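You operate a simulated robot arm through the tools that you are given. There is no shell and no other tool.

The job below is to be done with a simulated two-armed robot. You get a single attempt, and the scene is never put back.

## Task
Line the blue and orange pans; the cream liner goes in the blue.
Fine: the black liner goes in the orange pan; press each till it lies flat; the pans stay where they are.

Only the result counts: the job must be done as asked and must still hold three seconds after the hand-in. Knocking over, shifting, dropping, spilling or breaking anything else fails it.

## Robot
Two 7-joint arms with two-finger parallel grippers on one trunk that stands fixed in place. Base frame: the origin is at the foot of the trunk, x ahead of it, y to its left, z up; the work surface is at about z = 0.88. Units: m, degrees, N and s.
The left shoulder is at [0.08, 0.131, 0.947], the right one opposite. With the tool pointing down near the work surface each hand reaches from about 0.38 to 0.84 m from the base axis, measured 20 degrees to its own side. Payload 1.57 kg a hand.
The tool frame of a hand sits at the grasp point between the pads (the TCP): z along the fingers, y along the line on which they close. The tips reach 0.03 m beyond it. The gripper opens to 0.11 m. The fingers are 0.024 m wide and 0.012 m thick; the gripper's body (0.048 by 0.112 m) begins 0.078 m behind the TCP.
Orientation is that of the tool frame in the base frame, as [roll, pitch, yaw] about the fixed x, y, z axes, in that order (R = Rz(yaw) Ry(pitch) Rx(roll)). With the fingers straight down and closing along the base's y, the tool's x points along the base's -x, its y along +y and its z along -z.

## Interface
- The arms move only by the tool drive_tool. It takes "left_motion", "right_motion" or both (then of equal length, played together; a hand with none holds still); each is a list that holds one entry, the list of rows, each a list of 7 numbers: the finger opening in m, from 0 to 0.11, then the shift along the base's x, y, z in m, then the turn, a rotation vector about the base's x, y, z in degrees. In form: [[[grip, x, y, z, wx, wy, wz], ...]]. A call has 1 to 20 rows; each row is the pose to reach, as a shift and turn from the pose commanded when the call began. A row lasts 0.2 s, in which the tool goes at most 0.05 m and 8.6 degrees; a call with a longer step from one row to the next is refused whole, and so is a gripper value outside its range. Where a pose cannot be reached the arm comes as near as it can. A force on the tool above 40 N (or 10 N above the force at the start of the call, whichever is more), or a blocked arm, ends the call early, and 0.2 s more pass. Each finger travels about 0.108 m/s and halts on what it meets, pressing with about 31 N; the grip force reading is that of the motor and also rises with nothing between the fingers. The clock runs only during rows and for 0.2 s after the last one: add rows that repeat a pose to give the fingers time. It gives the time, the measured TCP pose, the force on the tool (base axes), the opening and the grip force at its end, in the units of the frame above (readings bear some noise), with the torque about the TCP (base axes, N m) and any sound that the robot's microphone picked up.
- Cameras (640 x 400 px; columns grow to the right, rows downward): "scene" is now at [-0.0516, -0.0007, 1.4319]; the picture's right is [-0.02, -1.00, 0.00], its down [-0.46, 0.01, -0.89] and it looks along [0.89, -0.01, -0.46] (base axes); focal length 352 px, centre (320, 200). "left" rides on the left gripper at [0.07, -0.016, -0.141] in its tool frame; the picture's right is [0.23, 0.97, 0.00], its down [-0.86, 0.20, -0.48] and it looks along [-0.47, 0.11, 0.88] (tool axes); focal length 222 px, centre (320, 200). "right" rides on the right gripper at [0.07, 0.016, -0.141] in its tool frame; the picture's right is [-0.23, 0.97, 0.00], its down [-0.86, -0.20, -0.48] and it looks along [-0.47, -0.11, 0.88] (tool axes); focal length 222 px, centre (320, 200). There is no depth. A picture from a camera that has moved, and an enlarged one, comes with that camera's place and axes in the base frame and with its lens.
- camera(camera): a new picture of that camera. It takes no simulated time.
- pan_tilt(pan, tilt): turns the head with the scene camera to pan (to the left, within 109 degrees either way) and tilt (down, from -29 to 69), counted from straight ahead of the robot. It gives what a move gives.
- enlarge(camera, box): a new picture of the part [left, top, right, bottom] of that camera's present view, enlarged. It takes no simulated time.
- job_done(): hands the job in; it is judged then, once.

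Places have to be worked out from the pictures, the camera data and where the tool is seen. Open the grippers and draw the arms clear of the work before you hand the job in, unless the task says otherwise.

The tools are called after "Call:" by a JSON object that holds its "method" and its "body". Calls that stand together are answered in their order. drive_tool: Moves the arms, as the interface text tells. Its arguments: {"type":"object","properties":{"left_motion":{"type":"array"},"right_motion":{"type":"array"}},"required":[]} The other tools are called the same way: pan_tilt (pan, tilt) turns the head that bears the scene camera; camera (camera) takes a picture; enlarge (camera, box) takes an enlarged picture of a part of a camera's view; job_done () hands the job in.

At the start:

```text
clock: 0.0
left_tcp_pos: [0.4847, 0.1628, 1.2005]
left_tcp_rot: [-179.9, 0.0, 179.9]
left_ft_force: [-0.2, -0.3, -0.1]
left_wrist_torque: [0.0, 0.03, -0.02]
left_opening: 0.1099
left_finger_force: 0.0
right_tcp_pos: [0.5141, -0.283, 1.125]
right_tcp_rot: [180.0, -0.1, -180.0]
right_ft_force: [-0.3, 0.6, 0.1]
right_wrist_torque: [0.01, 0.03, 0.0]
right_opening: 0.1101
right_finger_force: 0.0
head pan, tilt: [-0.9, 27.4]
```

scene: 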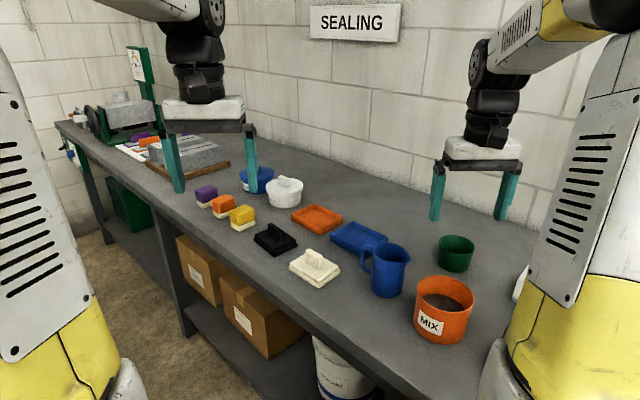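
right: 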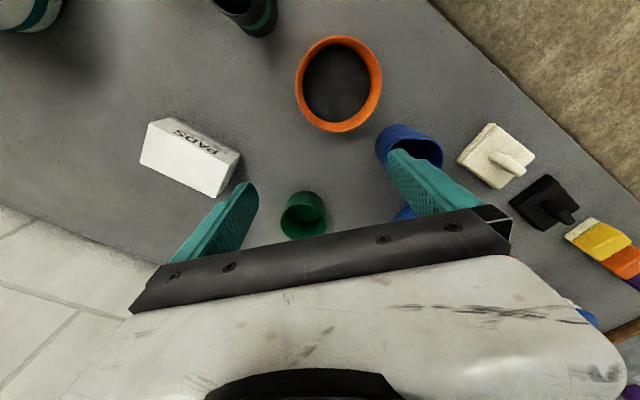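
left: 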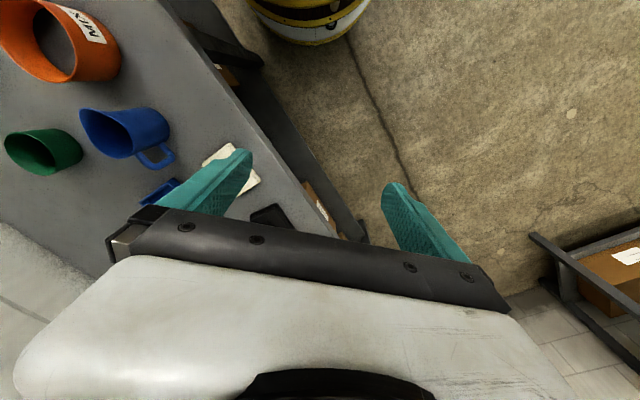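

I see two pans (orange, blue) with a black and a cream liner with handles nearer to the robot. I'll enlarge the scene view to locate them precisely.

Call:
{"method": "enlarge", "body": {"camera": "scene", "box": [240, 170, 400, 300]}}

Call:
{"method": "enlarge", "body": {"camera": "right", "box": [360, 100, 640, 300]}}

```text
3.08 times, centred on (320, 235) of scene
camera zoom: at [-0.0516, -0.0007, 1.4319], right [-0.02, -1.0, 0.0], down [-0.46, 0.01, -0.89], along [0.89, -0.01, -0.46], focal length 1082 px, centre (320, 92)
```

zoom: 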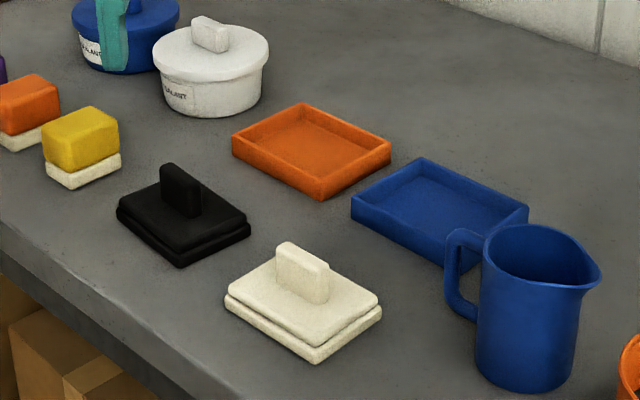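

```text
2.00 times, centred on (500, 200) of right
camera zoom: at [0.4452, -0.2665, 1.2648], right [0.23, 0.97, 0.0], down [0.86, -0.2, 0.48], along [0.47, -0.11, -0.88], focal length 444 px, centre (-40, 200)
```

zoom: 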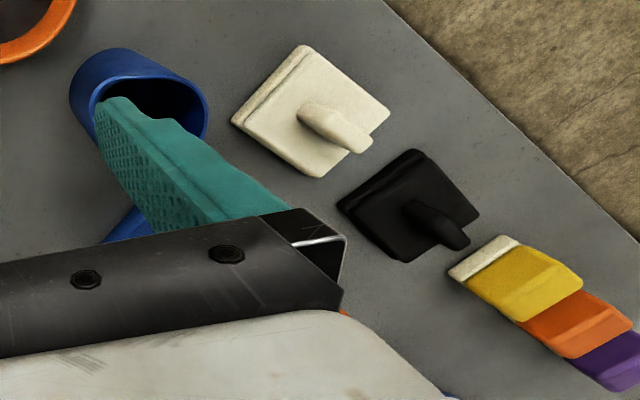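

Pans and liners are turned about 45° to the base axes. I'll take tighter enlargements to measure the corners.

Call:
{"method": "enlarge", "body": {"camera": "scene", "box": [285, 195, 355, 239]}}

Call:
{"method": "enlarge", "body": {"camera": "scene", "box": [320, 210, 400, 260]}}

Call:
{"method": "enlarge", "body": {"camera": "scene", "box": [245, 215, 309, 255]}}

Call:
{"method": "enlarge", "body": {"camera": "scene", "box": [280, 240, 350, 295]}}

```text
9.09 times, centred on (320, 217) of scene
camera zoom: at [-0.0516, -0.0007, 1.4319], right [-0.02, -1.0, 0.0], down [-0.46, 0.01, -0.89], along [0.89, -0.01, -0.46], focal length 3196 px, centre (320, 46)
```

zoom: 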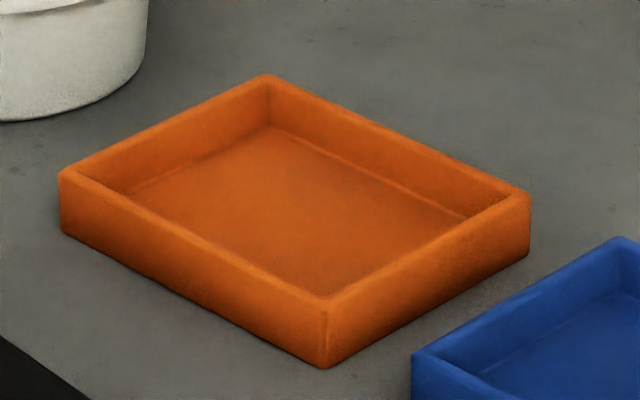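

```text
8.00 times, centred on (360, 235) of scene
camera zoom: at [-0.0516, -0.0007, 1.4319], right [-0.02, -1.0, 0.0], down [-0.46, 0.01, -0.89], along [0.89, -0.01, -0.46], focal length 2812 px, centre (0, -80)
```

zoom: 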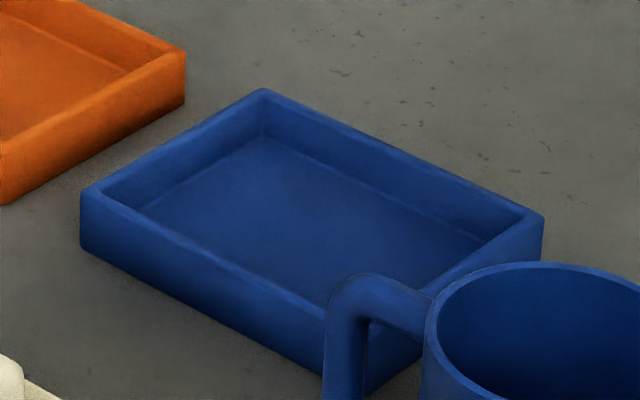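

```text
10.00 times, centred on (277, 235) of scene
camera zoom: at [-0.0516, -0.0007, 1.4319], right [-0.02, -1.0, 0.0], down [-0.46, 0.01, -0.89], along [0.89, -0.01, -0.46], focal length 3515 px, centre (750, -150)
```

zoom: 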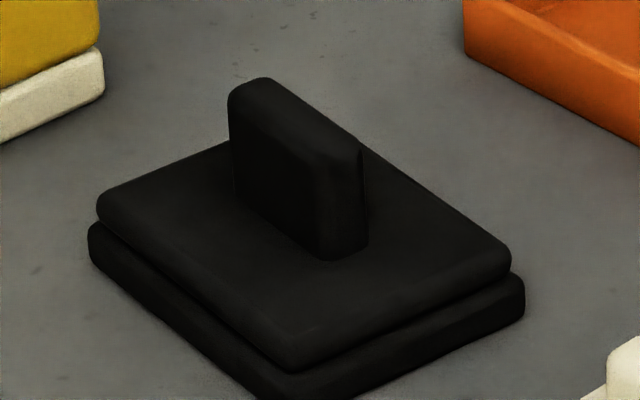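

```text
7.27 times, centred on (315, 268) of scene
camera zoom: at [-0.0516, -0.0007, 1.4319], right [-0.02, -1.0, 0.0], down [-0.46, 0.01, -0.89], along [0.89, -0.01, -0.46], focal length 2556 px, centre (356, -291)
```

zoom: 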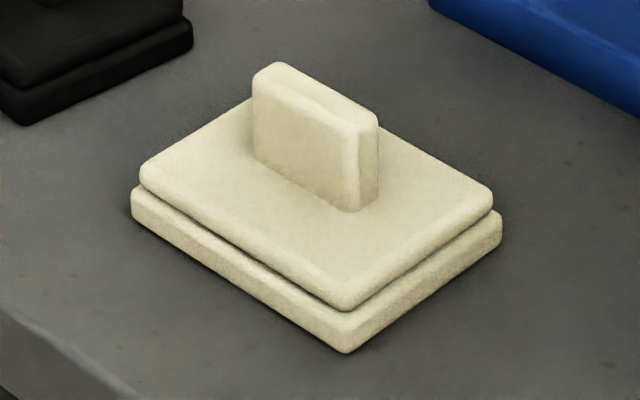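

Estimates from the scene camera: cream liner about (0.634, 0.002), long axis about 46°; black liner about (0.757, 0.109); blue pan about (0.753, -0.119); orange pan about (0.868, -0.006). I'll move the left hand out to the left and bring the right hand high over the cream liner, yawed about 46°, to measure it with the wrist camera.

Call:
{"method": "drive_tool", "body": {"left_motion": [[[0.11, 0, 0.025, 0, 0, 0, 0], [0.11, 0, 0.05, 0, 0, 0, 0], [0.11, 0, 0.075, 0, 0, 0, 0], [0.11, 0, 0.1, 0, 0, 0, 0], [0.11, 0, 0.125, 0, 0, 0, 0], [0.11, 0, 0.15, 0, 0, 0, 0], [0.11, 0, 0.175, 0, 0, 0, 0], [0.11, 0, 0.2, 0, 0, 0, 0]]], "right_motion": [[[0.11, 0.008, 0.031, -0.003, 0, 0, 5.75], [0.11, 0.016, 0.062, -0.006, 0, 0, 11.5], [0.11, 0.024, 0.094, -0.009, 0, 0, 17.25], [0.11, 0.032, 0.125, -0.012, 0, 0, 23], [0.11, 0.04, 0.156, -0.015, 0, 0, 28.75], [0.11, 0.048, 0.188, -0.018, 0, 0, 34.5], [0.11, 0.056, 0.219, -0.021, 0, 0, 40.25], [0.11, 0.064, 0.25, -0.025, 0, 0, 46]]]}}

```text
clock: 1.8
left_tcp_pos: [0.4852, 0.3629, 1.2004]
left_tcp_rot: [179.9, 0.0, 180.0]
left_ft_force: [-0.7, -0.6, -0.6]
left_wrist_torque: [0.0, -0.01, -0.03]
left_opening: 0.1098
left_finger_force: 0.2
right_tcp_pos: [0.577, -0.0327, 1.1001]
right_tcp_rot: [-179.9, -0.1, -134.0]
right_ft_force: [1.0, -1.2, 0.9]
right_wrist_torque: [0.01, 0.01, 0.02]
right_opening: 0.11
right_finger_force: 0.0
head pan, tilt: [-0.9, 27.4]
```

The move succeeded and the yaw is reachable. Now I'll look through the right wrist camera and the scene camera.

Call:
{"method": "camera", "body": {"camera": "right"}}

Call:
{"method": "camera", "body": {"camera": "scene"}}

Call:
{"method": "camera", "body": {"camera": "left"}}

```text
taken
camera right: at [0.5181, -0.0722, 1.2413], right [-0.54, 0.84, 0.0], down [0.74, 0.48, 0.48], along [0.4, 0.26, -0.88], focal length 222 px, centre (320, 200)
```

right: 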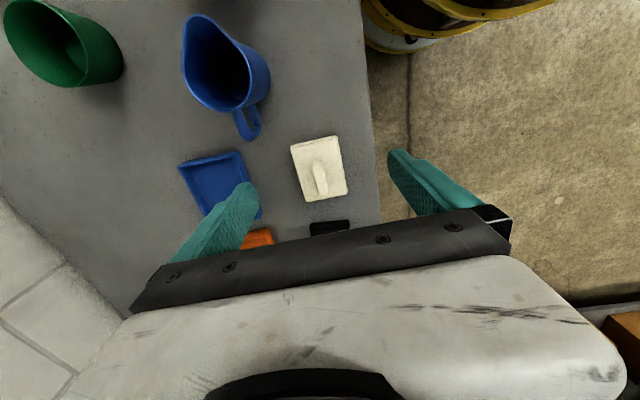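

```text
taken
```

scene: 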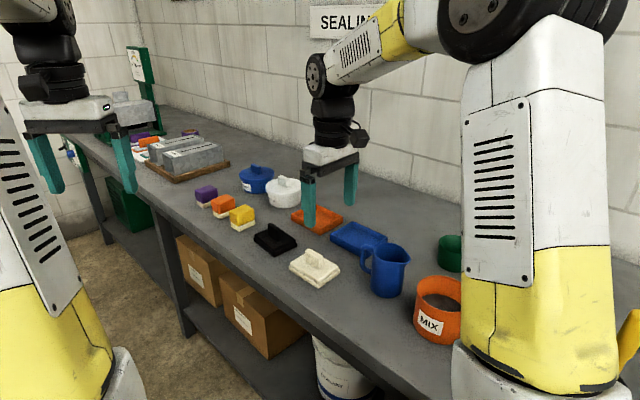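

```text
taken
camera left: at [0.4149, 0.3464, 1.3425], right [-0.23, 0.97, 0.0], down [0.86, 0.2, 0.48], along [0.47, 0.11, -0.88], focal length 222 px, centre (320, 200)
```

left: 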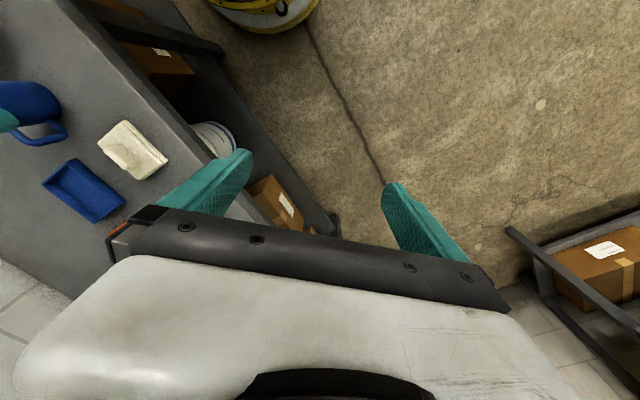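

The wrist camera sees the cream liner clearly, so I'll enlarge it to check its position and orientation.

Call:
{"method": "enlarge", "body": {"camera": "right", "box": [270, 120, 370, 220]}}

Call:
{"method": "enlarge", "body": {"camera": "right", "box": [160, 80, 340, 250]}}

```text
4.00 times, centred on (320, 170) of right
camera zoom: at [0.5181, -0.0722, 1.2413], right [-0.54, 0.84, 0.0], down [0.74, 0.48, 0.48], along [0.4, 0.26, -0.88], focal length 888 px, centre (320, 320)
```

zoom: 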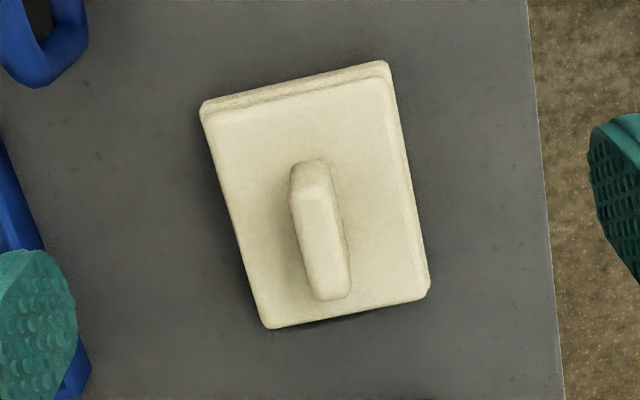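

```text
2.35 times, centred on (250, 165) of right
camera zoom: at [0.5181, -0.0722, 1.2413], right [-0.54, 0.84, 0.0], down [0.74, 0.48, 0.48], along [0.4, 0.26, -0.88], focal length 523 px, centre (485, 282)
```

zoom: 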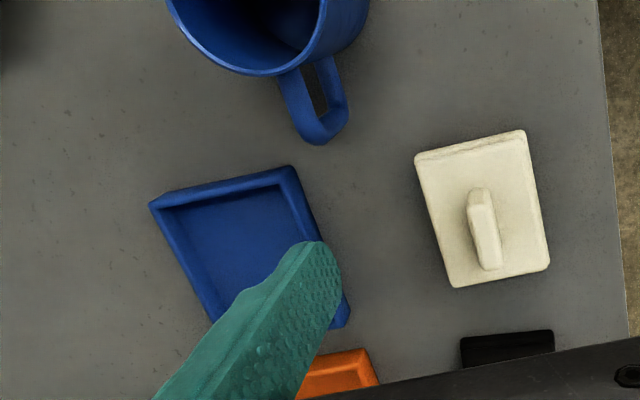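

Wrist and scene cameras agree within about 1 mm: cream handle centre is about (0.6325, 0.002) with the long axis at about 46°, so the yaw already matches. I'll move over it and come down part of the way with open fingers.

Call:
{"method": "drive_tool", "body": {"right_motion": [[[0.11, 0.028, 0.018, -0.01, 0, 0, 0], [0.11, 0.055, 0.035, -0.02, 0, 0, 0], [0.11, 0.055, 0.035, -0.06, 0, 0, 0], [0.11, 0.055, 0.035, -0.095, 0, 0, 0], [0.11, 0.055, 0.035, -0.12, 0, 0, 0], [0.11, 0.055, 0.035, -0.12, 0, 0, 0]]]}}

```text
clock: 3.2
left_tcp_pos: [0.4844, 0.3631, 1.201]
left_tcp_rot: [-179.9, 0.0, -180.0]
left_ft_force: [0.4, 0.8, 0.6]
left_wrist_torque: [0.04, 0.0, 0.02]
left_opening: 0.1099
left_finger_force: 0.1
right_tcp_pos: [0.6313, -0.0001, 0.9787]
right_tcp_rot: [-180.0, 0.0, -134.0]
right_ft_force: [0.1, -0.1, 0.2]
right_wrist_torque: [-0.01, 0.01, 0.0]
right_opening: 0.1096
right_finger_force: 0.1
head pan, tilt: [-0.9, 27.4]
```

Call:
{"method": "camera", "body": {"camera": "scene"}}

Call:
{"method": "enlarge", "body": {"camera": "right", "box": [220, 120, 420, 245]}}

Call:
{"method": "enlarge", "body": {"camera": "scene", "box": [270, 190, 370, 290]}}

```text
taken
```

scene: 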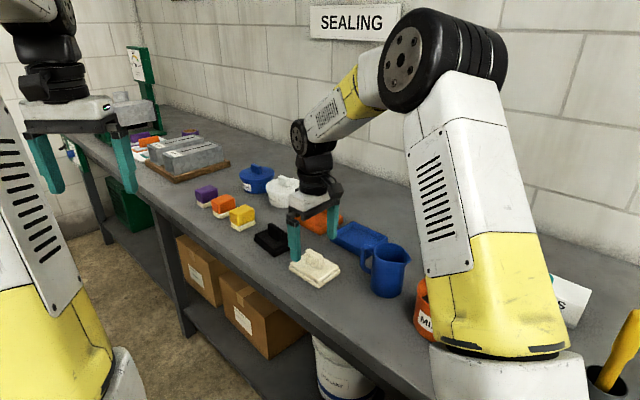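

```text
3.20 times, centred on (320, 182) of right
camera zoom: at [0.572, -0.0381, 1.1194], right [-0.54, 0.84, 0.0], down [0.74, 0.48, 0.48], along [0.4, 0.26, -0.88], focal length 711 px, centre (320, 256)
```

zoom: 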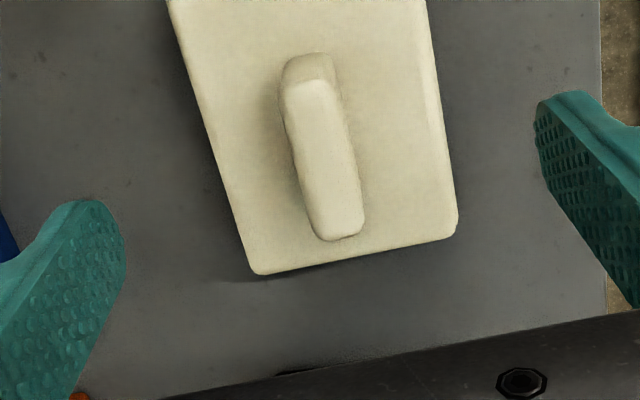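

```text
4.00 times, centred on (320, 240) of scene
camera zoom: at [-0.0515, -0.0006, 1.4319], right [-0.02, -1.0, 0.0], down [-0.46, 0.01, -0.89], along [0.89, -0.01, -0.46], focal length 1406 px, centre (320, 40)
```

zoom: 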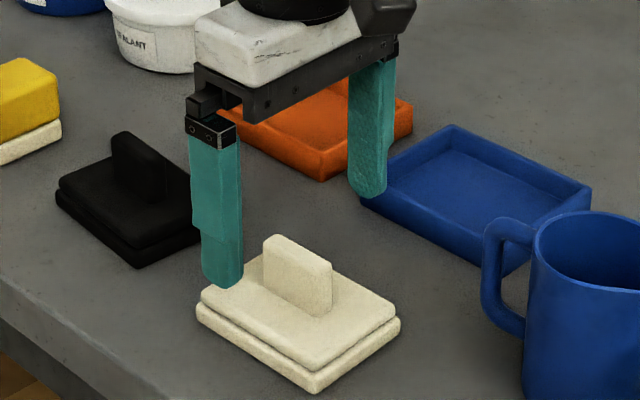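

Handle centre is at about (0.6315, 0.0015), between the fingers. I'll lower to about z 0.936, so the tips stay just above the plate, and close on the handle.

Call:
{"method": "drive_tool", "body": {"right_motion": [[[0.11, 0, 0, -0.02, 0, 0, 0], [0.11, 0, 0, -0.036, 0, 0, 0], [0.11, 0, 0, -0.043, 0, 0, 0], [0.11, 0, 0, -0.043, 0, 0, 0], [0.06, 0, 0, -0.043, 0, 0, 0], [0.03, 0, 0, -0.043, 0, 0, 0], [0.0, 0, 0, -0.043, 0, 0, 0], [0.0, 0, 0, -0.043, 0, 0, 0], [0.0, 0, 0, -0.043, 0, 0, 0], [0.0, 0, 0, -0.043, 0, 0, 0]]]}}

```text
clock: 5.4
left_tcp_pos: [0.4849, 0.3647, 1.2008]
left_tcp_rot: [179.9, 0.1, -179.9]
left_ft_force: [0.4, 0.3, -0.5]
left_wrist_torque: [0.0, 0.01, 0.01]
left_opening: 0.1102
left_finger_force: 0.0
right_tcp_pos: [0.632, 0.0001, 0.9353]
right_tcp_rot: [-180.0, 0.0, -134.0]
right_ft_force: [-1.8, 0.5, 0.9]
right_wrist_torque: [-0.01, 0.02, 0.0]
right_opening: 0.0151
right_finger_force: 31.4
head pan, tilt: [-0.9, 27.4]
```

The fingers closed on 15 mm with 31 N, so the handle is held. I'll check the view before lifting.

Call:
{"method": "enlarge", "body": {"camera": "scene", "box": [270, 190, 370, 290]}}

Call:
{"method": "enlarge", "body": {"camera": "right", "box": [220, 100, 420, 225]}}

```text
4.00 times, centred on (320, 240) of scene
camera zoom: at [-0.0516, -0.0005, 1.4319], right [-0.02, -1.0, 0.0], down [-0.46, 0.01, -0.89], along [0.89, -0.01, -0.46], focal length 1406 px, centre (320, 40)
```

zoom: 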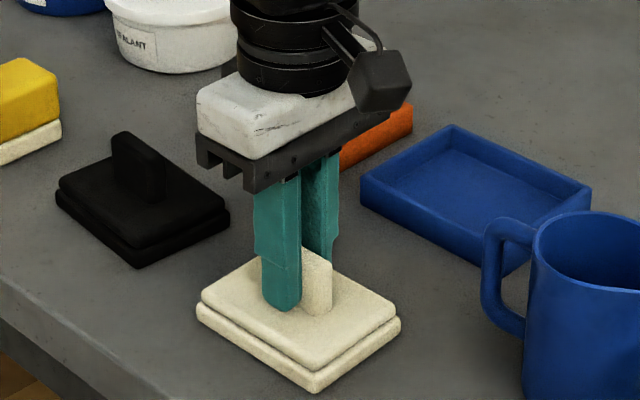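

```text
3.20 times, centred on (320, 162) of right
camera zoom: at [0.5723, -0.0372, 1.076], right [-0.54, 0.84, 0.0], down [0.74, 0.48, 0.48], along [0.4, 0.26, -0.88], focal length 711 px, centre (320, 320)
```

zoom: 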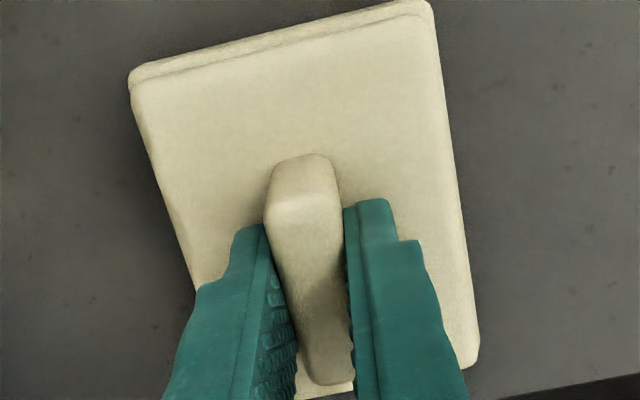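

The grasp is sound and centred within about 2 mm. Before lifting I'll measure the blue pan's rim and wall thickness at high zoom.

Call:
{"method": "enlarge", "body": {"camera": "scene", "box": [328, 216, 360, 236]}}

Call:
{"method": "enlarge", "body": {"camera": "scene", "box": [356, 225, 392, 247]}}

Call:
{"method": "enlarge", "body": {"camera": "scene", "box": [344, 240, 376, 260]}}

```text
16.00 times, centred on (344, 226) of scene
camera zoom: at [-0.0516, -0.0005, 1.4319], right [-0.02, -1.0, 0.0], down [-0.46, 0.01, -0.89], along [0.89, -0.01, -0.46], focal length 5624 px, centre (-64, -216)
```

zoom: 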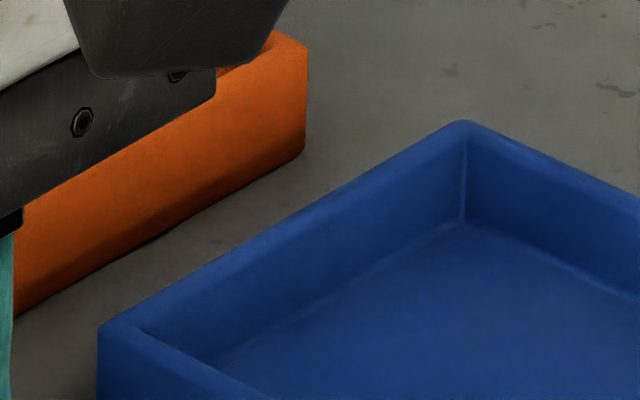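

```text
16.00 times, centred on (374, 236) of scene
camera zoom: at [-0.0516, -0.0005, 1.4319], right [-0.02, -1.0, 0.0], down [-0.46, 0.01, -0.89], along [0.89, -0.01, -0.46], focal length 5624 px, centre (-544, -376)
```

zoom: 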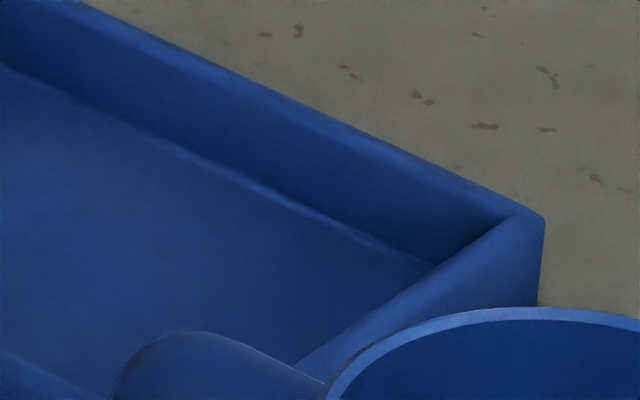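

```text
16.00 times, centred on (360, 250) of scene
camera zoom: at [-0.0516, -0.0005, 1.4319], right [-0.02, -1.0, 0.0], down [-0.46, 0.01, -0.89], along [0.89, -0.01, -0.46], focal length 5624 px, centre (-320, -600)
```

zoom: 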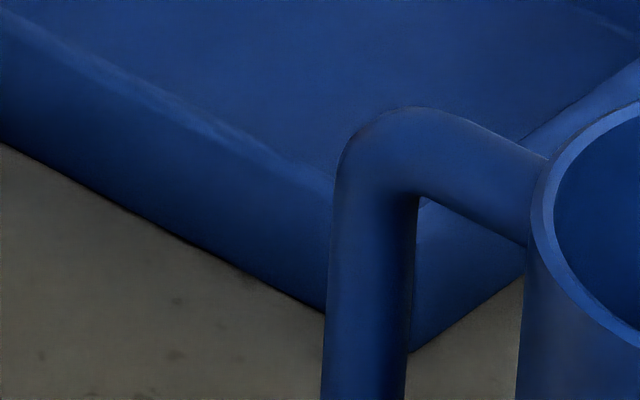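

The blue pan wall is about 5 mm and the interior about 0.112 × 0.088, against a liner of about 0.104 × 0.080. That leaves about ±4 mm of clearance. I'll lift the cream liner straight up and look again.

Call:
{"method": "drive_tool", "body": {"right_motion": [[[0.0, 0, 0, 0.015, 0, 0, 0], [0.0, 0, 0, 0.04, 0, 0, 0], [0.0, 0, 0, 0.07, 0, 0, 0], [0.0, 0, 0, 0.1, 0, 0, 0], [0.0, 0, 0, 0.1, 0, 0, 0]]]}}

Call:
{"method": "camera", "body": {"camera": "right"}}

Call:
{"method": "camera", "body": {"camera": "scene"}}

```text
clock: 6.6
left_tcp_pos: [0.4845, 0.3644, 1.2013]
left_tcp_rot: [-179.9, 0.0, -180.0]
left_ft_force: [-0.7, 0.3, 0.2]
left_wrist_torque: [-0.03, 0.02, -0.01]
left_opening: 0.11
left_finger_force: 0.0
right_tcp_pos: [0.6334, 0.0002, 1.0357]
right_tcp_rot: [180.0, -0.1, -134.0]
right_ft_force: [0.5, 0.0, -0.8]
right_wrist_torque: [-0.02, 0.0, 0.01]
right_opening: 0.0148
right_finger_force: 30.5
head pan, tilt: [-0.9, 27.4]
```

```text
taken
camera right: at [0.5738, -0.0379, 1.1764], right [-0.54, 0.84, 0.0], down [0.74, 0.48, 0.48], along [0.4, 0.26, -0.88], focal length 222 px, centre (320, 200)
```

right: 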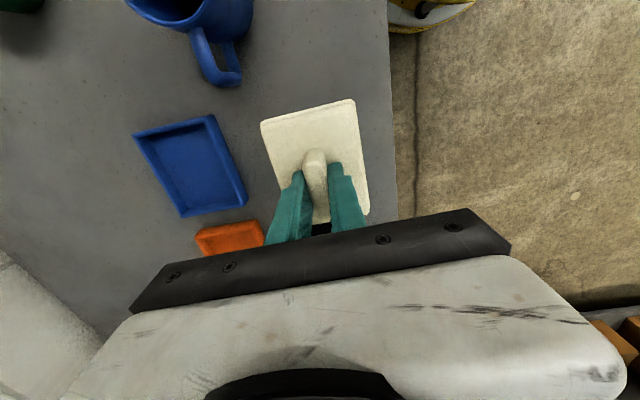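

```text
taken
```

scene: 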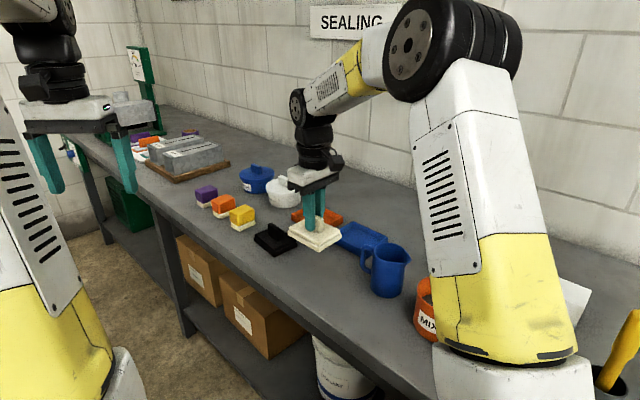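

The liner lifted cleanly, and the blue pan is now fully visible in the wrist camera. I'll enlarge it to fix its four corners.

Call:
{"method": "enlarge", "body": {"camera": "right", "box": [125, 100, 265, 225]}}

Call:
{"method": "enlarge", "body": {"camera": "right", "box": [250, 85, 390, 235]}}

```text
3.20 times, centred on (195, 162) of right
camera zoom: at [0.5738, -0.0379, 1.1764], right [-0.54, 0.84, 0.0], down [0.74, 0.48, 0.48], along [0.4, 0.26, -0.88], focal length 711 px, centre (720, 320)
```

zoom: 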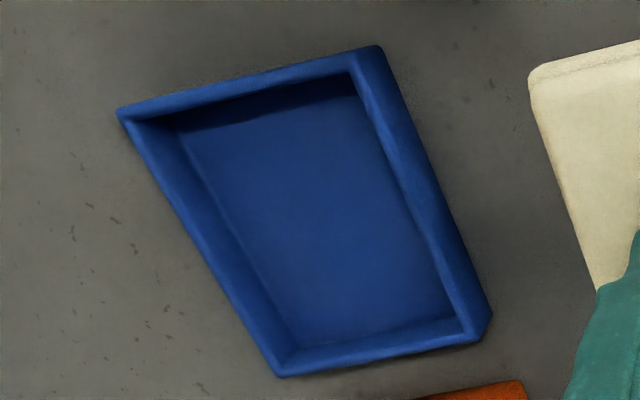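

```text
2.67 times, centred on (320, 160) of right
camera zoom: at [0.5738, -0.0379, 1.1764], right [-0.54, 0.84, 0.0], down [0.74, 0.48, 0.48], along [0.4, 0.26, -0.88], focal length 592 px, centre (320, 307)
```

zoom: 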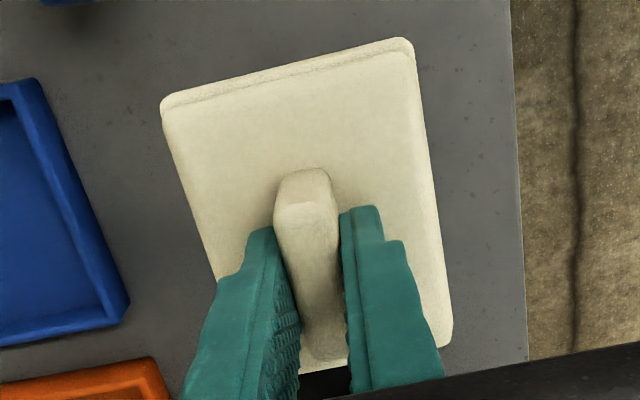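

Averaging the views, the blue pan centre is about (0.756, -0.1195) with its axis at 45–46°. The liner centre is about 2 mm ahead of the TCP along its long axis. I'll carry it over the pan at this height, then lower to hover just above the rim.

Call:
{"method": "drive_tool", "body": {"right_motion": [[[0.0, 0.02, -0.02, 0, 0, 0, 0], [0.0, 0.045, -0.045, 0, 0, 0, 0], [0.0, 0.07, -0.07, 0, 0, 0, 0], [0.0, 0.095, -0.095, 0, 0, 0, 0], [0.0, 0.114, -0.114, 0, 0, 0, 0], [0.0, 0.122, -0.122, 0, 0, 0, 0], [0.0, 0.122, -0.122, -0.025, 0, 0, 0], [0.0, 0.122, -0.122, -0.05, 0, 0, 0], [0.0, 0.122, -0.122, -0.05, 0, 0, 0]]]}}

Call:
{"method": "enlarge", "body": {"camera": "scene", "box": [320, 190, 400, 265]}}

Call:
{"method": "camera", "body": {"camera": "right"}}

```text
clock: 8.6
left_tcp_pos: [0.4847, 0.3641, 1.2003]
left_tcp_rot: [180.0, -0.1, -180.0]
left_ft_force: [-0.2, -0.8, 0.0]
left_wrist_torque: [0.01, 0.01, -0.04]
left_opening: 0.1103
left_finger_force: 0.1
right_tcp_pos: [0.7578, -0.1197, 0.9852]
right_tcp_rot: [-180.0, 0.0, -133.9]
right_ft_force: [0.8, -0.2, -0.4]
right_wrist_torque: [-0.01, -0.01, 0.02]
right_opening: 0.0149
right_finger_force: 30.1
head pan, tilt: [-0.9, 27.4]
```

```text
5.33 times, centred on (360, 228) of scene
camera zoom: at [-0.0515, -0.0006, 1.4319], right [-0.02, -1.0, 0.0], down [-0.46, 0.01, -0.89], along [0.89, -0.01, -0.46], focal length 1875 px, centre (107, 53)
```

zoom: 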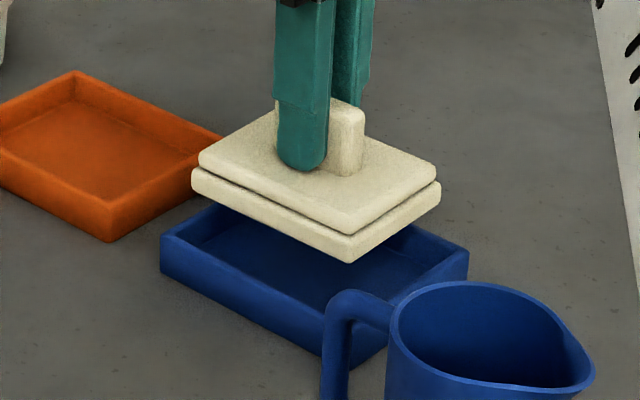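

```text
taken
camera right: at [0.6974, -0.1578, 1.1255], right [-0.54, 0.84, 0.0], down [0.74, 0.48, 0.48], along [0.4, 0.26, -0.88], focal length 222 px, centre (320, 200)
```

right: 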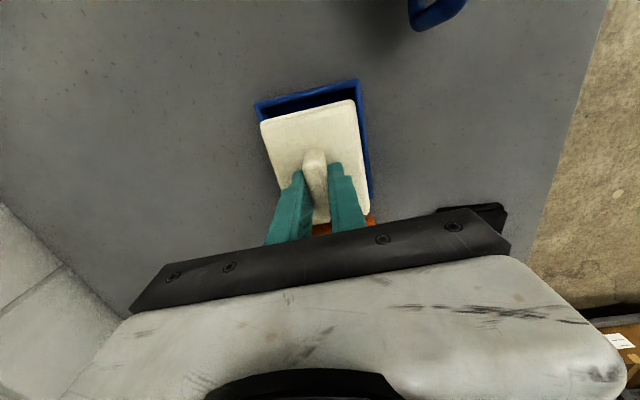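

The liner hovers with its bottom at about z 0.93 over the blue pan, and looks 2–3 mm too far in x. I'll zoom both cameras to get the exact offset.

Call:
{"method": "enlarge", "body": {"camera": "right", "box": [240, 70, 400, 230]}}

Call:
{"method": "enlarge", "body": {"camera": "scene", "box": [336, 206, 384, 246]}}

```text
2.50 times, centred on (320, 150) of right
camera zoom: at [0.6974, -0.1578, 1.1255], right [-0.54, 0.84, 0.0], down [0.74, 0.48, 0.48], along [0.4, 0.26, -0.88], focal length 555 px, centre (320, 325)
```

zoom: 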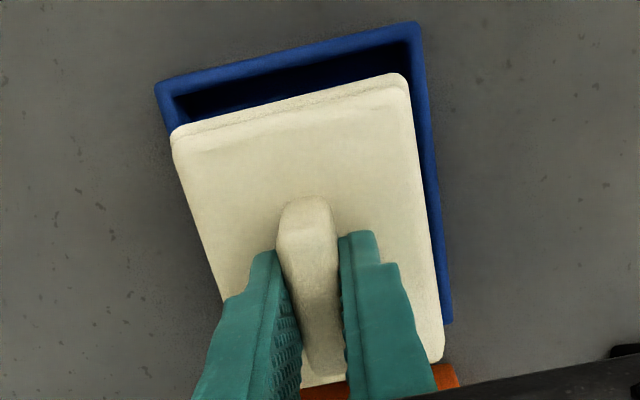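

```text
10.00 times, centred on (360, 226) of scene
camera zoom: at [-0.0515, -0.0006, 1.4319], right [-0.02, -1.0, 0.0], down [-0.46, 0.01, -0.89], along [0.89, -0.01, -0.46], focal length 3515 px, centre (-80, -60)
```

zoom: 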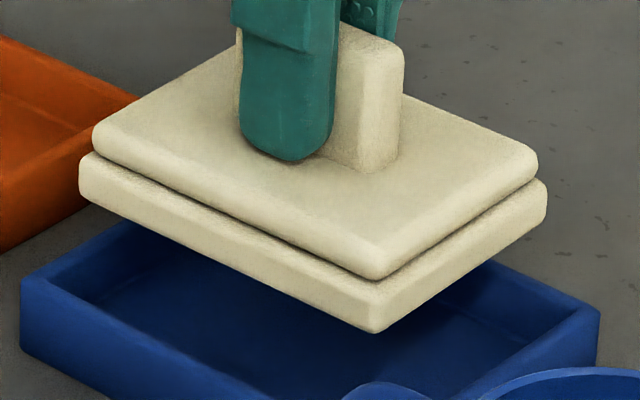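

Relative to the pan, the liner is about 3 mm too far in x and under 1 mm off in y. I'll correct that and lower until its bottom is just inside the rim, then check.

Call:
{"method": "drive_tool", "body": {"right_motion": [[[0.0, -0.003, -0.001, 0, 0, 0, 0], [0.0, -0.003, -0.001, -0.01, 0, 0, 0], [0.0, -0.003, -0.001, -0.018, 0, 0, 0], [0.0, -0.003, -0.001, -0.025, 0, 0, 0], [0.0, -0.003, -0.001, -0.03, 0, 0, 0], [0.0, -0.003, -0.001, -0.03, 0, 0, 0]]]}}

Call:
{"method": "enlarge", "body": {"camera": "scene", "box": [332, 210, 388, 250]}}

Call:
{"method": "enlarge", "body": {"camera": "right", "box": [240, 70, 400, 230]}}

```text
clock: 10.0
left_tcp_pos: [0.4847, 0.3636, 1.2007]
left_tcp_rot: [-179.9, -0.1, -180.0]
left_ft_force: [-0.5, -0.7, 0.4]
left_wrist_torque: [0.03, 0.0, -0.01]
left_opening: 0.1099
left_finger_force: 0.1
right_tcp_pos: [0.754, -0.1229, 0.9557]
right_tcp_rot: [-179.9, 0.0, -134.0]
right_ft_force: [0.4, 0.2, -0.5]
right_wrist_torque: [-0.02, -0.03, 0.03]
right_opening: 0.0148
right_finger_force: 31.0
head pan, tilt: [-0.9, 27.4]
```

```text
10.00 times, centred on (360, 230) of scene
camera zoom: at [-0.0515, -0.0006, 1.4319], right [-0.02, -1.0, 0.0], down [-0.46, 0.01, -0.89], along [0.89, -0.01, -0.46], focal length 3515 px, centre (-80, -100)
```

zoom: 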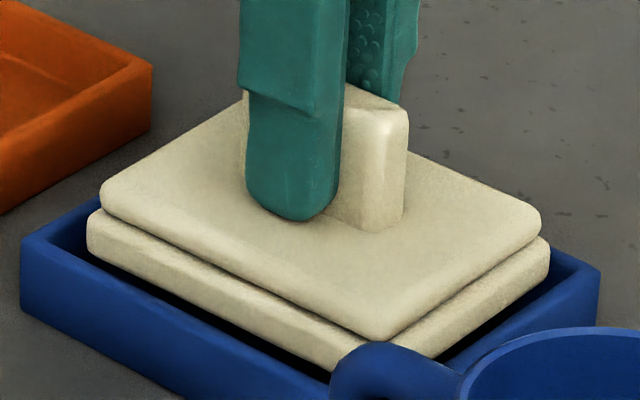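

```text
2.50 times, centred on (320, 150) of right
camera zoom: at [0.6937, -0.1603, 1.0969], right [-0.54, 0.84, 0.0], down [0.74, 0.48, 0.48], along [0.4, 0.26, -0.88], focal length 555 px, centre (320, 325)
```

zoom: 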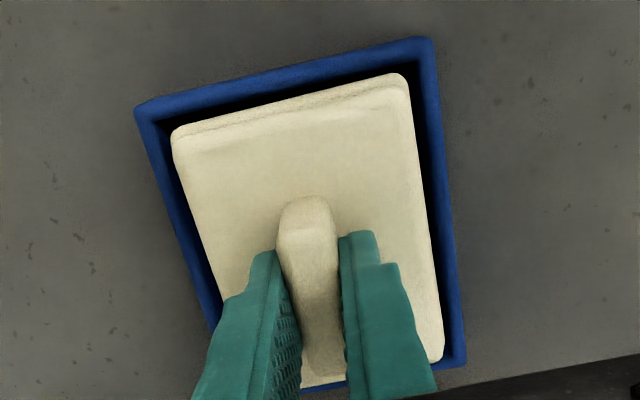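

The liner is inside the rim with even gaps all round and no contact force. I'll lower it in small steps towards the floor of the pan.

Call:
{"method": "drive_tool", "body": {"right_motion": [[[0.0, 0, 0, -0.004, 0, 0, 0], [0.0, 0, 0, -0.008, 0, 0, 0], [0.0, 0, 0, -0.011, 0, 0, 0], [0.0, 0, 0, -0.013, 0, 0, 0], [0.0, 0, 0, -0.014, 0, 0, 0], [0.0, 0, 0, -0.014, 0, 0, 0]]]}}

Call:
{"method": "enlarge", "body": {"camera": "scene", "box": [332, 210, 388, 250]}}

```text
clock: 11.4
left_tcp_pos: [0.4847, 0.3638, 1.1992]
left_tcp_rot: [180.0, 0.1, -180.0]
left_ft_force: [-0.5, -0.1, -0.2]
left_wrist_torque: [0.0, -0.02, 0.01]
left_opening: 0.1099
left_finger_force: 0.1
right_tcp_pos: [0.7512, -0.1216, 0.9402]
right_tcp_rot: [180.0, 0.1, -134.0]
right_ft_force: [0.6, -0.2, -1.0]
right_wrist_torque: [0.0, 0.0, 0.02]
right_opening: 0.015
right_finger_force: 30.7
head pan, tilt: [-0.9, 27.4]
```

```text
10.00 times, centred on (360, 230) of scene
camera zoom: at [-0.0515, -0.0006, 1.4319], right [-0.02, -1.0, 0.0], down [-0.46, 0.01, -0.89], along [0.89, -0.01, -0.46], focal length 3515 px, centre (-80, -100)
```

zoom: 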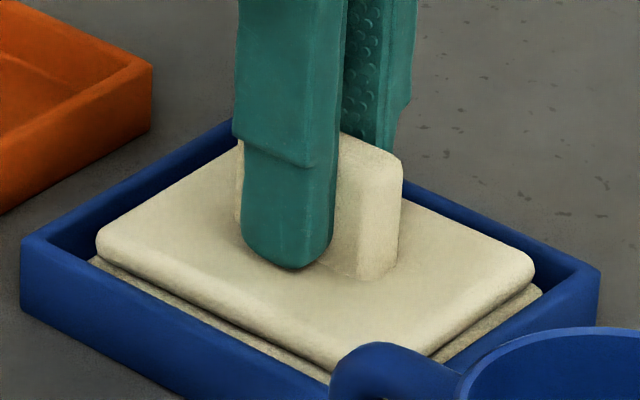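

There's still no contact force at TCP z 0.940. I'll continue down in 1 mm steps and watch the force.

Call:
{"method": "drive_tool", "body": {"right_motion": [[[0.0, 0.001, 0, -0.001, 0, 0, 0], [0.0, 0.001, 0, -0.002, 0, 0, 0], [0.0, 0.001, 0, -0.003, 0, 0, 0], [0.0, 0.001, 0, -0.004, 0, 0, 0], [0.0, 0.001, 0, -0.004, 0, 0, 0]]]}}

Call:
{"method": "enlarge", "body": {"camera": "scene", "box": [332, 210, 388, 250]}}

Call:
{"method": "enlarge", "body": {"camera": "right", "box": [240, 70, 400, 230]}}

```text
clock: 12.6
left_tcp_pos: [0.4818, 0.3634, 1.2005]
left_tcp_rot: [180.0, 0.0, -179.9]
left_ft_force: [0.0, -1.1, -0.4]
left_wrist_torque: [-0.02, -0.01, -0.02]
left_opening: 0.1101
left_finger_force: 0.2
right_tcp_pos: [0.7534, -0.1203, 0.9404]
right_tcp_rot: [-179.8, 0.2, -133.9]
right_ft_force: [-4.7, -0.9, 33.9]
right_wrist_torque: [-0.24, 0.69, 0.03]
right_opening: 0.0149
right_finger_force: 31.0
head pan, tilt: [-0.9, 27.4]
```

```text
10.00 times, centred on (360, 230) of scene
camera zoom: at [-0.0529, -0.0005, 1.4319], right [-0.02, -1.0, 0.0], down [-0.46, 0.01, -0.89], along [0.89, -0.01, -0.46], focal length 3515 px, centre (-80, -100)
```

zoom: 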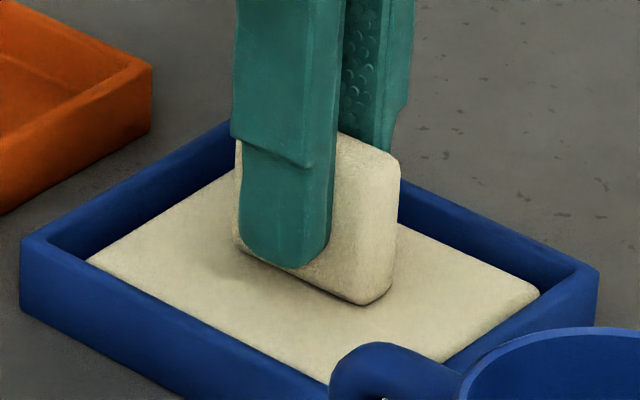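

```text
2.50 times, centred on (320, 150) of right
camera zoom: at [0.693, -0.1592, 1.0815], right [-0.54, 0.84, 0.0], down [0.74, 0.48, 0.48], along [0.41, 0.26, -0.88], focal length 555 px, centre (320, 325)
```

zoom: 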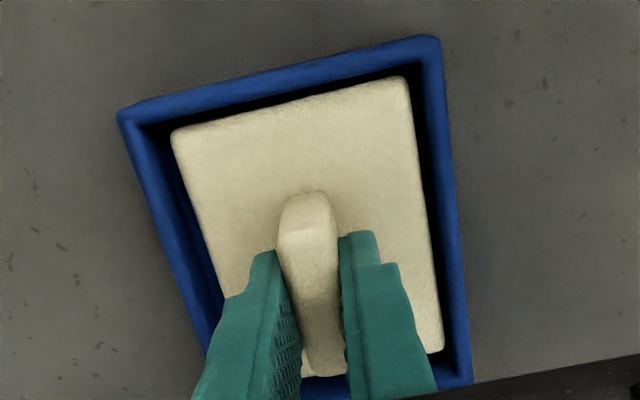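

At about 34 N the cream liner's raised upper tier went down and it now lies flush inside the pan. I'll ease off the force, open slightly (keeping the fingers inside the rim) and see whether it stays flat.

Call:
{"method": "drive_tool", "body": {"right_motion": [[[0.0, 0, 0, 0.002, 0, 0, 0], [0.0, 0, 0, 0.004, 0, 0, 0], [0.0, 0, 0, 0.004, 0, 0, 0], [0.02, 0, 0, 0.004, 0, 0, 0], [0.035, 0, 0, 0.004, 0, 0, 0], [0.035, 0, 0, 0.004, 0, 0, 0], [0.035, 0, 0, 0.004, 0, 0, 0]]]}}

Call:
{"method": "enlarge", "body": {"camera": "scene", "box": [332, 210, 388, 250]}}

Call:
{"method": "enlarge", "body": {"camera": "right", "box": [240, 70, 400, 230]}}

```text
clock: 14.2
left_tcp_pos: [0.4848, 0.3637, 1.2013]
left_tcp_rot: [-179.9, -0.1, 180.0]
left_ft_force: [0.6, 0.6, 0.2]
left_wrist_torque: [0.0, -0.04, 0.03]
left_opening: 0.11
left_finger_force: 0.0
right_tcp_pos: [0.752, -0.1214, 0.942]
right_tcp_rot: [179.9, 0.0, -134.0]
right_ft_force: [0.5, -0.1, -0.2]
right_wrist_torque: [0.02, 0.03, 0.03]
right_opening: 0.035
right_finger_force: 0.0
head pan, tilt: [-0.9, 27.4]
```

```text
10.00 times, centred on (360, 230) of scene
camera zoom: at [-0.0515, -0.0006, 1.4319], right [-0.02, -1.0, 0.0], down [-0.46, 0.01, -0.89], along [0.89, -0.01, -0.46], focal length 3515 px, centre (-80, -100)
```

zoom: 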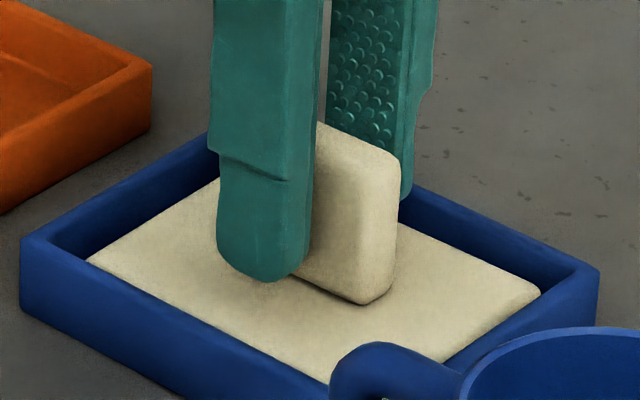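

```text
2.50 times, centred on (320, 150) of right
camera zoom: at [0.6932, -0.1594, 1.0827], right [-0.54, 0.84, 0.0], down [0.74, 0.48, 0.48], along [0.4, 0.26, -0.88], focal length 555 px, centre (320, 325)
```

zoom: 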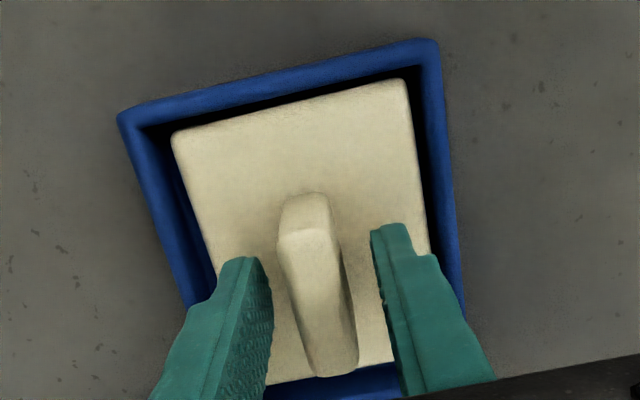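

The liner stays flat after release. I'll lift straight up clear of the handle and check from above.

Call:
{"method": "drive_tool", "body": {"right_motion": [[[0.035, 0, 0, 0.01, 0, 0, 0], [0.035, 0, 0, 0.04, 0, 0, 0], [0.035, 0, 0, 0.08, 0, 0, 0], [0.035, 0, 0, 0.12, 0, 0, 0], [0.035, 0, 0, 0.12, 0, 0, 0]]]}}

Call:
{"method": "enlarge", "body": {"camera": "scene", "box": [326, 205, 396, 255]}}

Call:
{"method": "enlarge", "body": {"camera": "right", "box": [240, 100, 400, 240]}}

Call:
{"method": "camera", "body": {"camera": "scene"}}

```text
clock: 15.4
left_tcp_pos: [0.485, 0.3631, 1.201]
left_tcp_rot: [-179.9, 0.0, -180.0]
left_ft_force: [-0.1, -0.1, -0.5]
left_wrist_torque: [-0.01, 0.0, 0.01]
left_opening: 0.1101
left_finger_force: 0.1
right_tcp_pos: [0.7534, -0.1203, 1.0637]
right_tcp_rot: [-179.9, 0.0, -133.9]
right_ft_force: [0.7, 0.1, -0.1]
right_wrist_torque: [0.01, -0.02, -0.05]
right_opening: 0.0348
right_finger_force: 0.0
head pan, tilt: [-0.9, 27.4]
```

```text
8.00 times, centred on (361, 230) of scene
camera zoom: at [-0.0515, -0.0006, 1.4319], right [-0.02, -1.0, 0.0], down [-0.46, 0.01, -0.89], along [0.89, -0.01, -0.46], focal length 2812 px, centre (-8, -40)
```

zoom: 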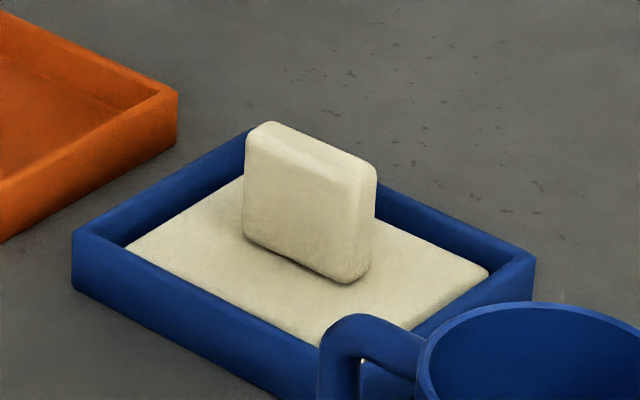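

```text
2.86 times, centred on (320, 170) of right
camera zoom: at [0.6932, -0.1588, 1.2051], right [-0.54, 0.84, 0.0], down [0.74, 0.48, 0.48], along [0.4, 0.26, -0.88], focal length 635 px, centre (320, 286)
```

zoom: 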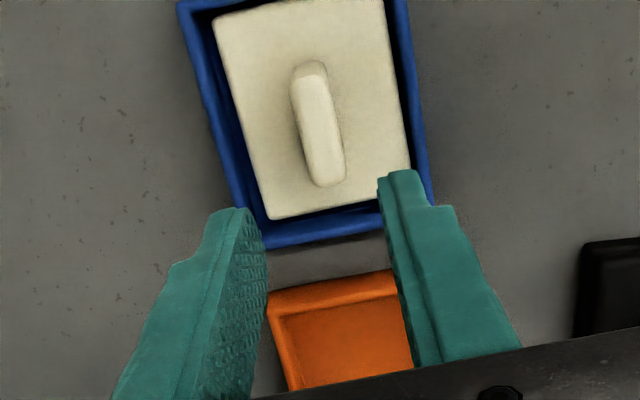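

```text
taken
```

scene: 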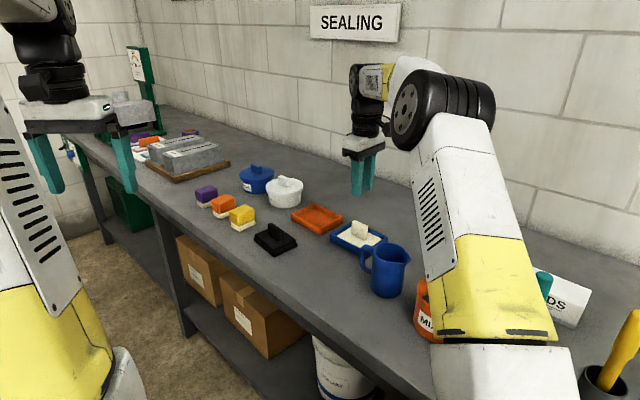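

The cream liner sits flat and centred in the blue pan, and the pan has not moved. Next is the black liner: I'll move the right hand to a viewpoint near it to measure its position and angle.

Call:
{"method": "drive_tool", "body": {"right_motion": [[[0.05, -0.01, 0.035, 0.02, 0, 0, 0], [0.06, -0.02, 0.07, 0.03, 0, 0, 0], [0.06, -0.03, 0.105, 0.03, 0, 0, 0], [0.06, -0.04, 0.14, 0.03, 0, 0, 0], [0.06, -0.053, 0.175, 0.03, 0, 0, 0], [0.06, -0.053, 0.175, 0.03, 0, 0, 0]]]}}

Call:
{"method": "camera", "body": {"camera": "right"}}

Call:
{"method": "camera", "body": {"camera": "scene"}}

```text
clock: 16.8
left_tcp_pos: [0.4826, 0.3646, 1.2]
left_tcp_rot: [-180.0, 0.0, -180.0]
left_ft_force: [1.0, -0.3, -0.7]
left_wrist_torque: [0.0, 0.02, 0.04]
left_opening: 0.1099
left_finger_force: 0.2
right_tcp_pos: [0.7037, 0.0574, 1.0919]
right_tcp_rot: [-179.9, 0.0, -134.1]
right_ft_force: [0.3, 0.3, -0.2]
right_wrist_torque: [0.02, 0.02, 0.0]
right_opening: 0.06
right_finger_force: 0.0
head pan, tilt: [-0.9, 27.4]
```

```text
taken
camera right: at [0.6439, 0.0183, 1.233], right [-0.54, 0.84, 0.0], down [0.74, 0.48, 0.48], along [0.4, 0.26, -0.88], focal length 222 px, centre (320, 200)
```

right: 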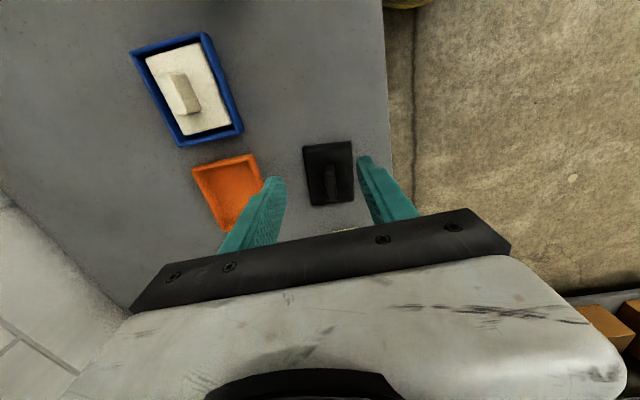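

```text
taken
```

scene: 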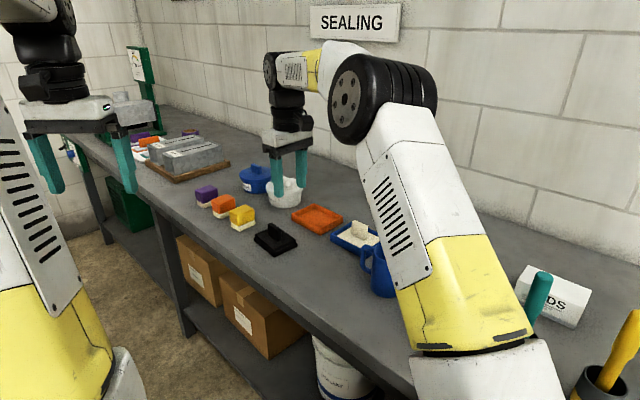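

Black liner and orange pan are both in the wrist view. I'll enlarge each to measure them.

Call:
{"method": "enlarge", "body": {"camera": "right", "box": [280, 125, 380, 225]}}

Call:
{"method": "enlarge", "body": {"camera": "right", "box": [180, 140, 290, 250]}}

Call:
{"method": "enlarge", "body": {"camera": "scene", "box": [247, 215, 303, 260]}}

Call:
{"method": "enlarge", "body": {"camera": "scene", "box": [287, 197, 347, 241]}}

```text
4.00 times, centred on (330, 175) of right
camera zoom: at [0.6439, 0.0183, 1.233], right [-0.54, 0.84, 0.0], down [0.74, 0.48, 0.48], along [0.4, 0.26, -0.88], focal length 888 px, centre (280, 300)
```

zoom: 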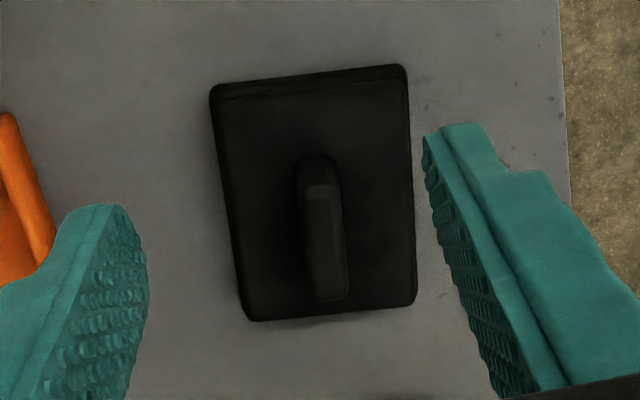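

```text
3.64 times, centred on (235, 195) of right
camera zoom: at [0.6439, 0.0183, 1.233], right [-0.54, 0.84, 0.0], down [0.74, 0.48, 0.48], along [0.4, 0.26, -0.88], focal length 808 px, centre (629, 218)
```

zoom: 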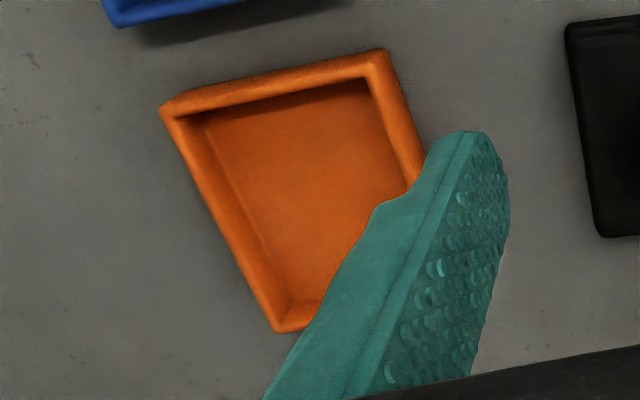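

```text
8.89 times, centred on (275, 238) of scene
camera zoom: at [-0.0515, -0.0005, 1.4319], right [-0.02, -1.0, 0.0], down [-0.46, 0.01, -0.89], along [0.89, -0.01, -0.46], focal length 3124 px, centre (720, -133)
```

zoom: 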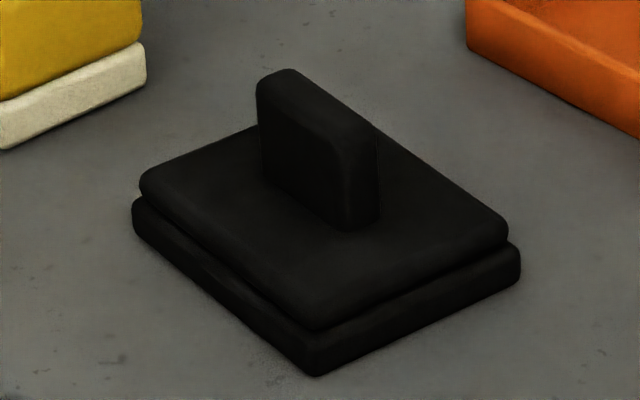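

```text
9.09 times, centred on (317, 219) of scene
camera zoom: at [-0.0515, -0.0005, 1.4319], right [-0.02, -1.0, 0.0], down [-0.46, 0.01, -0.89], along [0.89, -0.01, -0.46], focal length 3196 px, centre (347, 27)
```

zoom: 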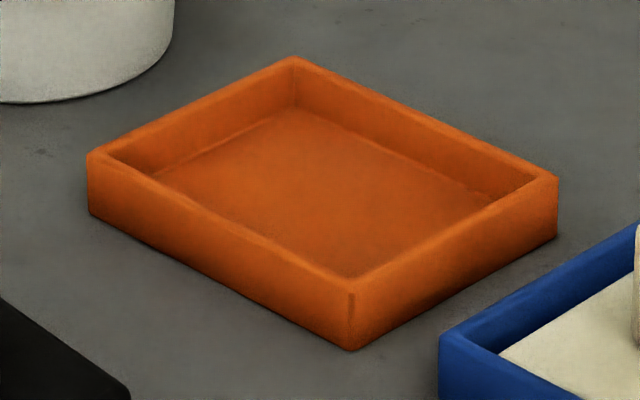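

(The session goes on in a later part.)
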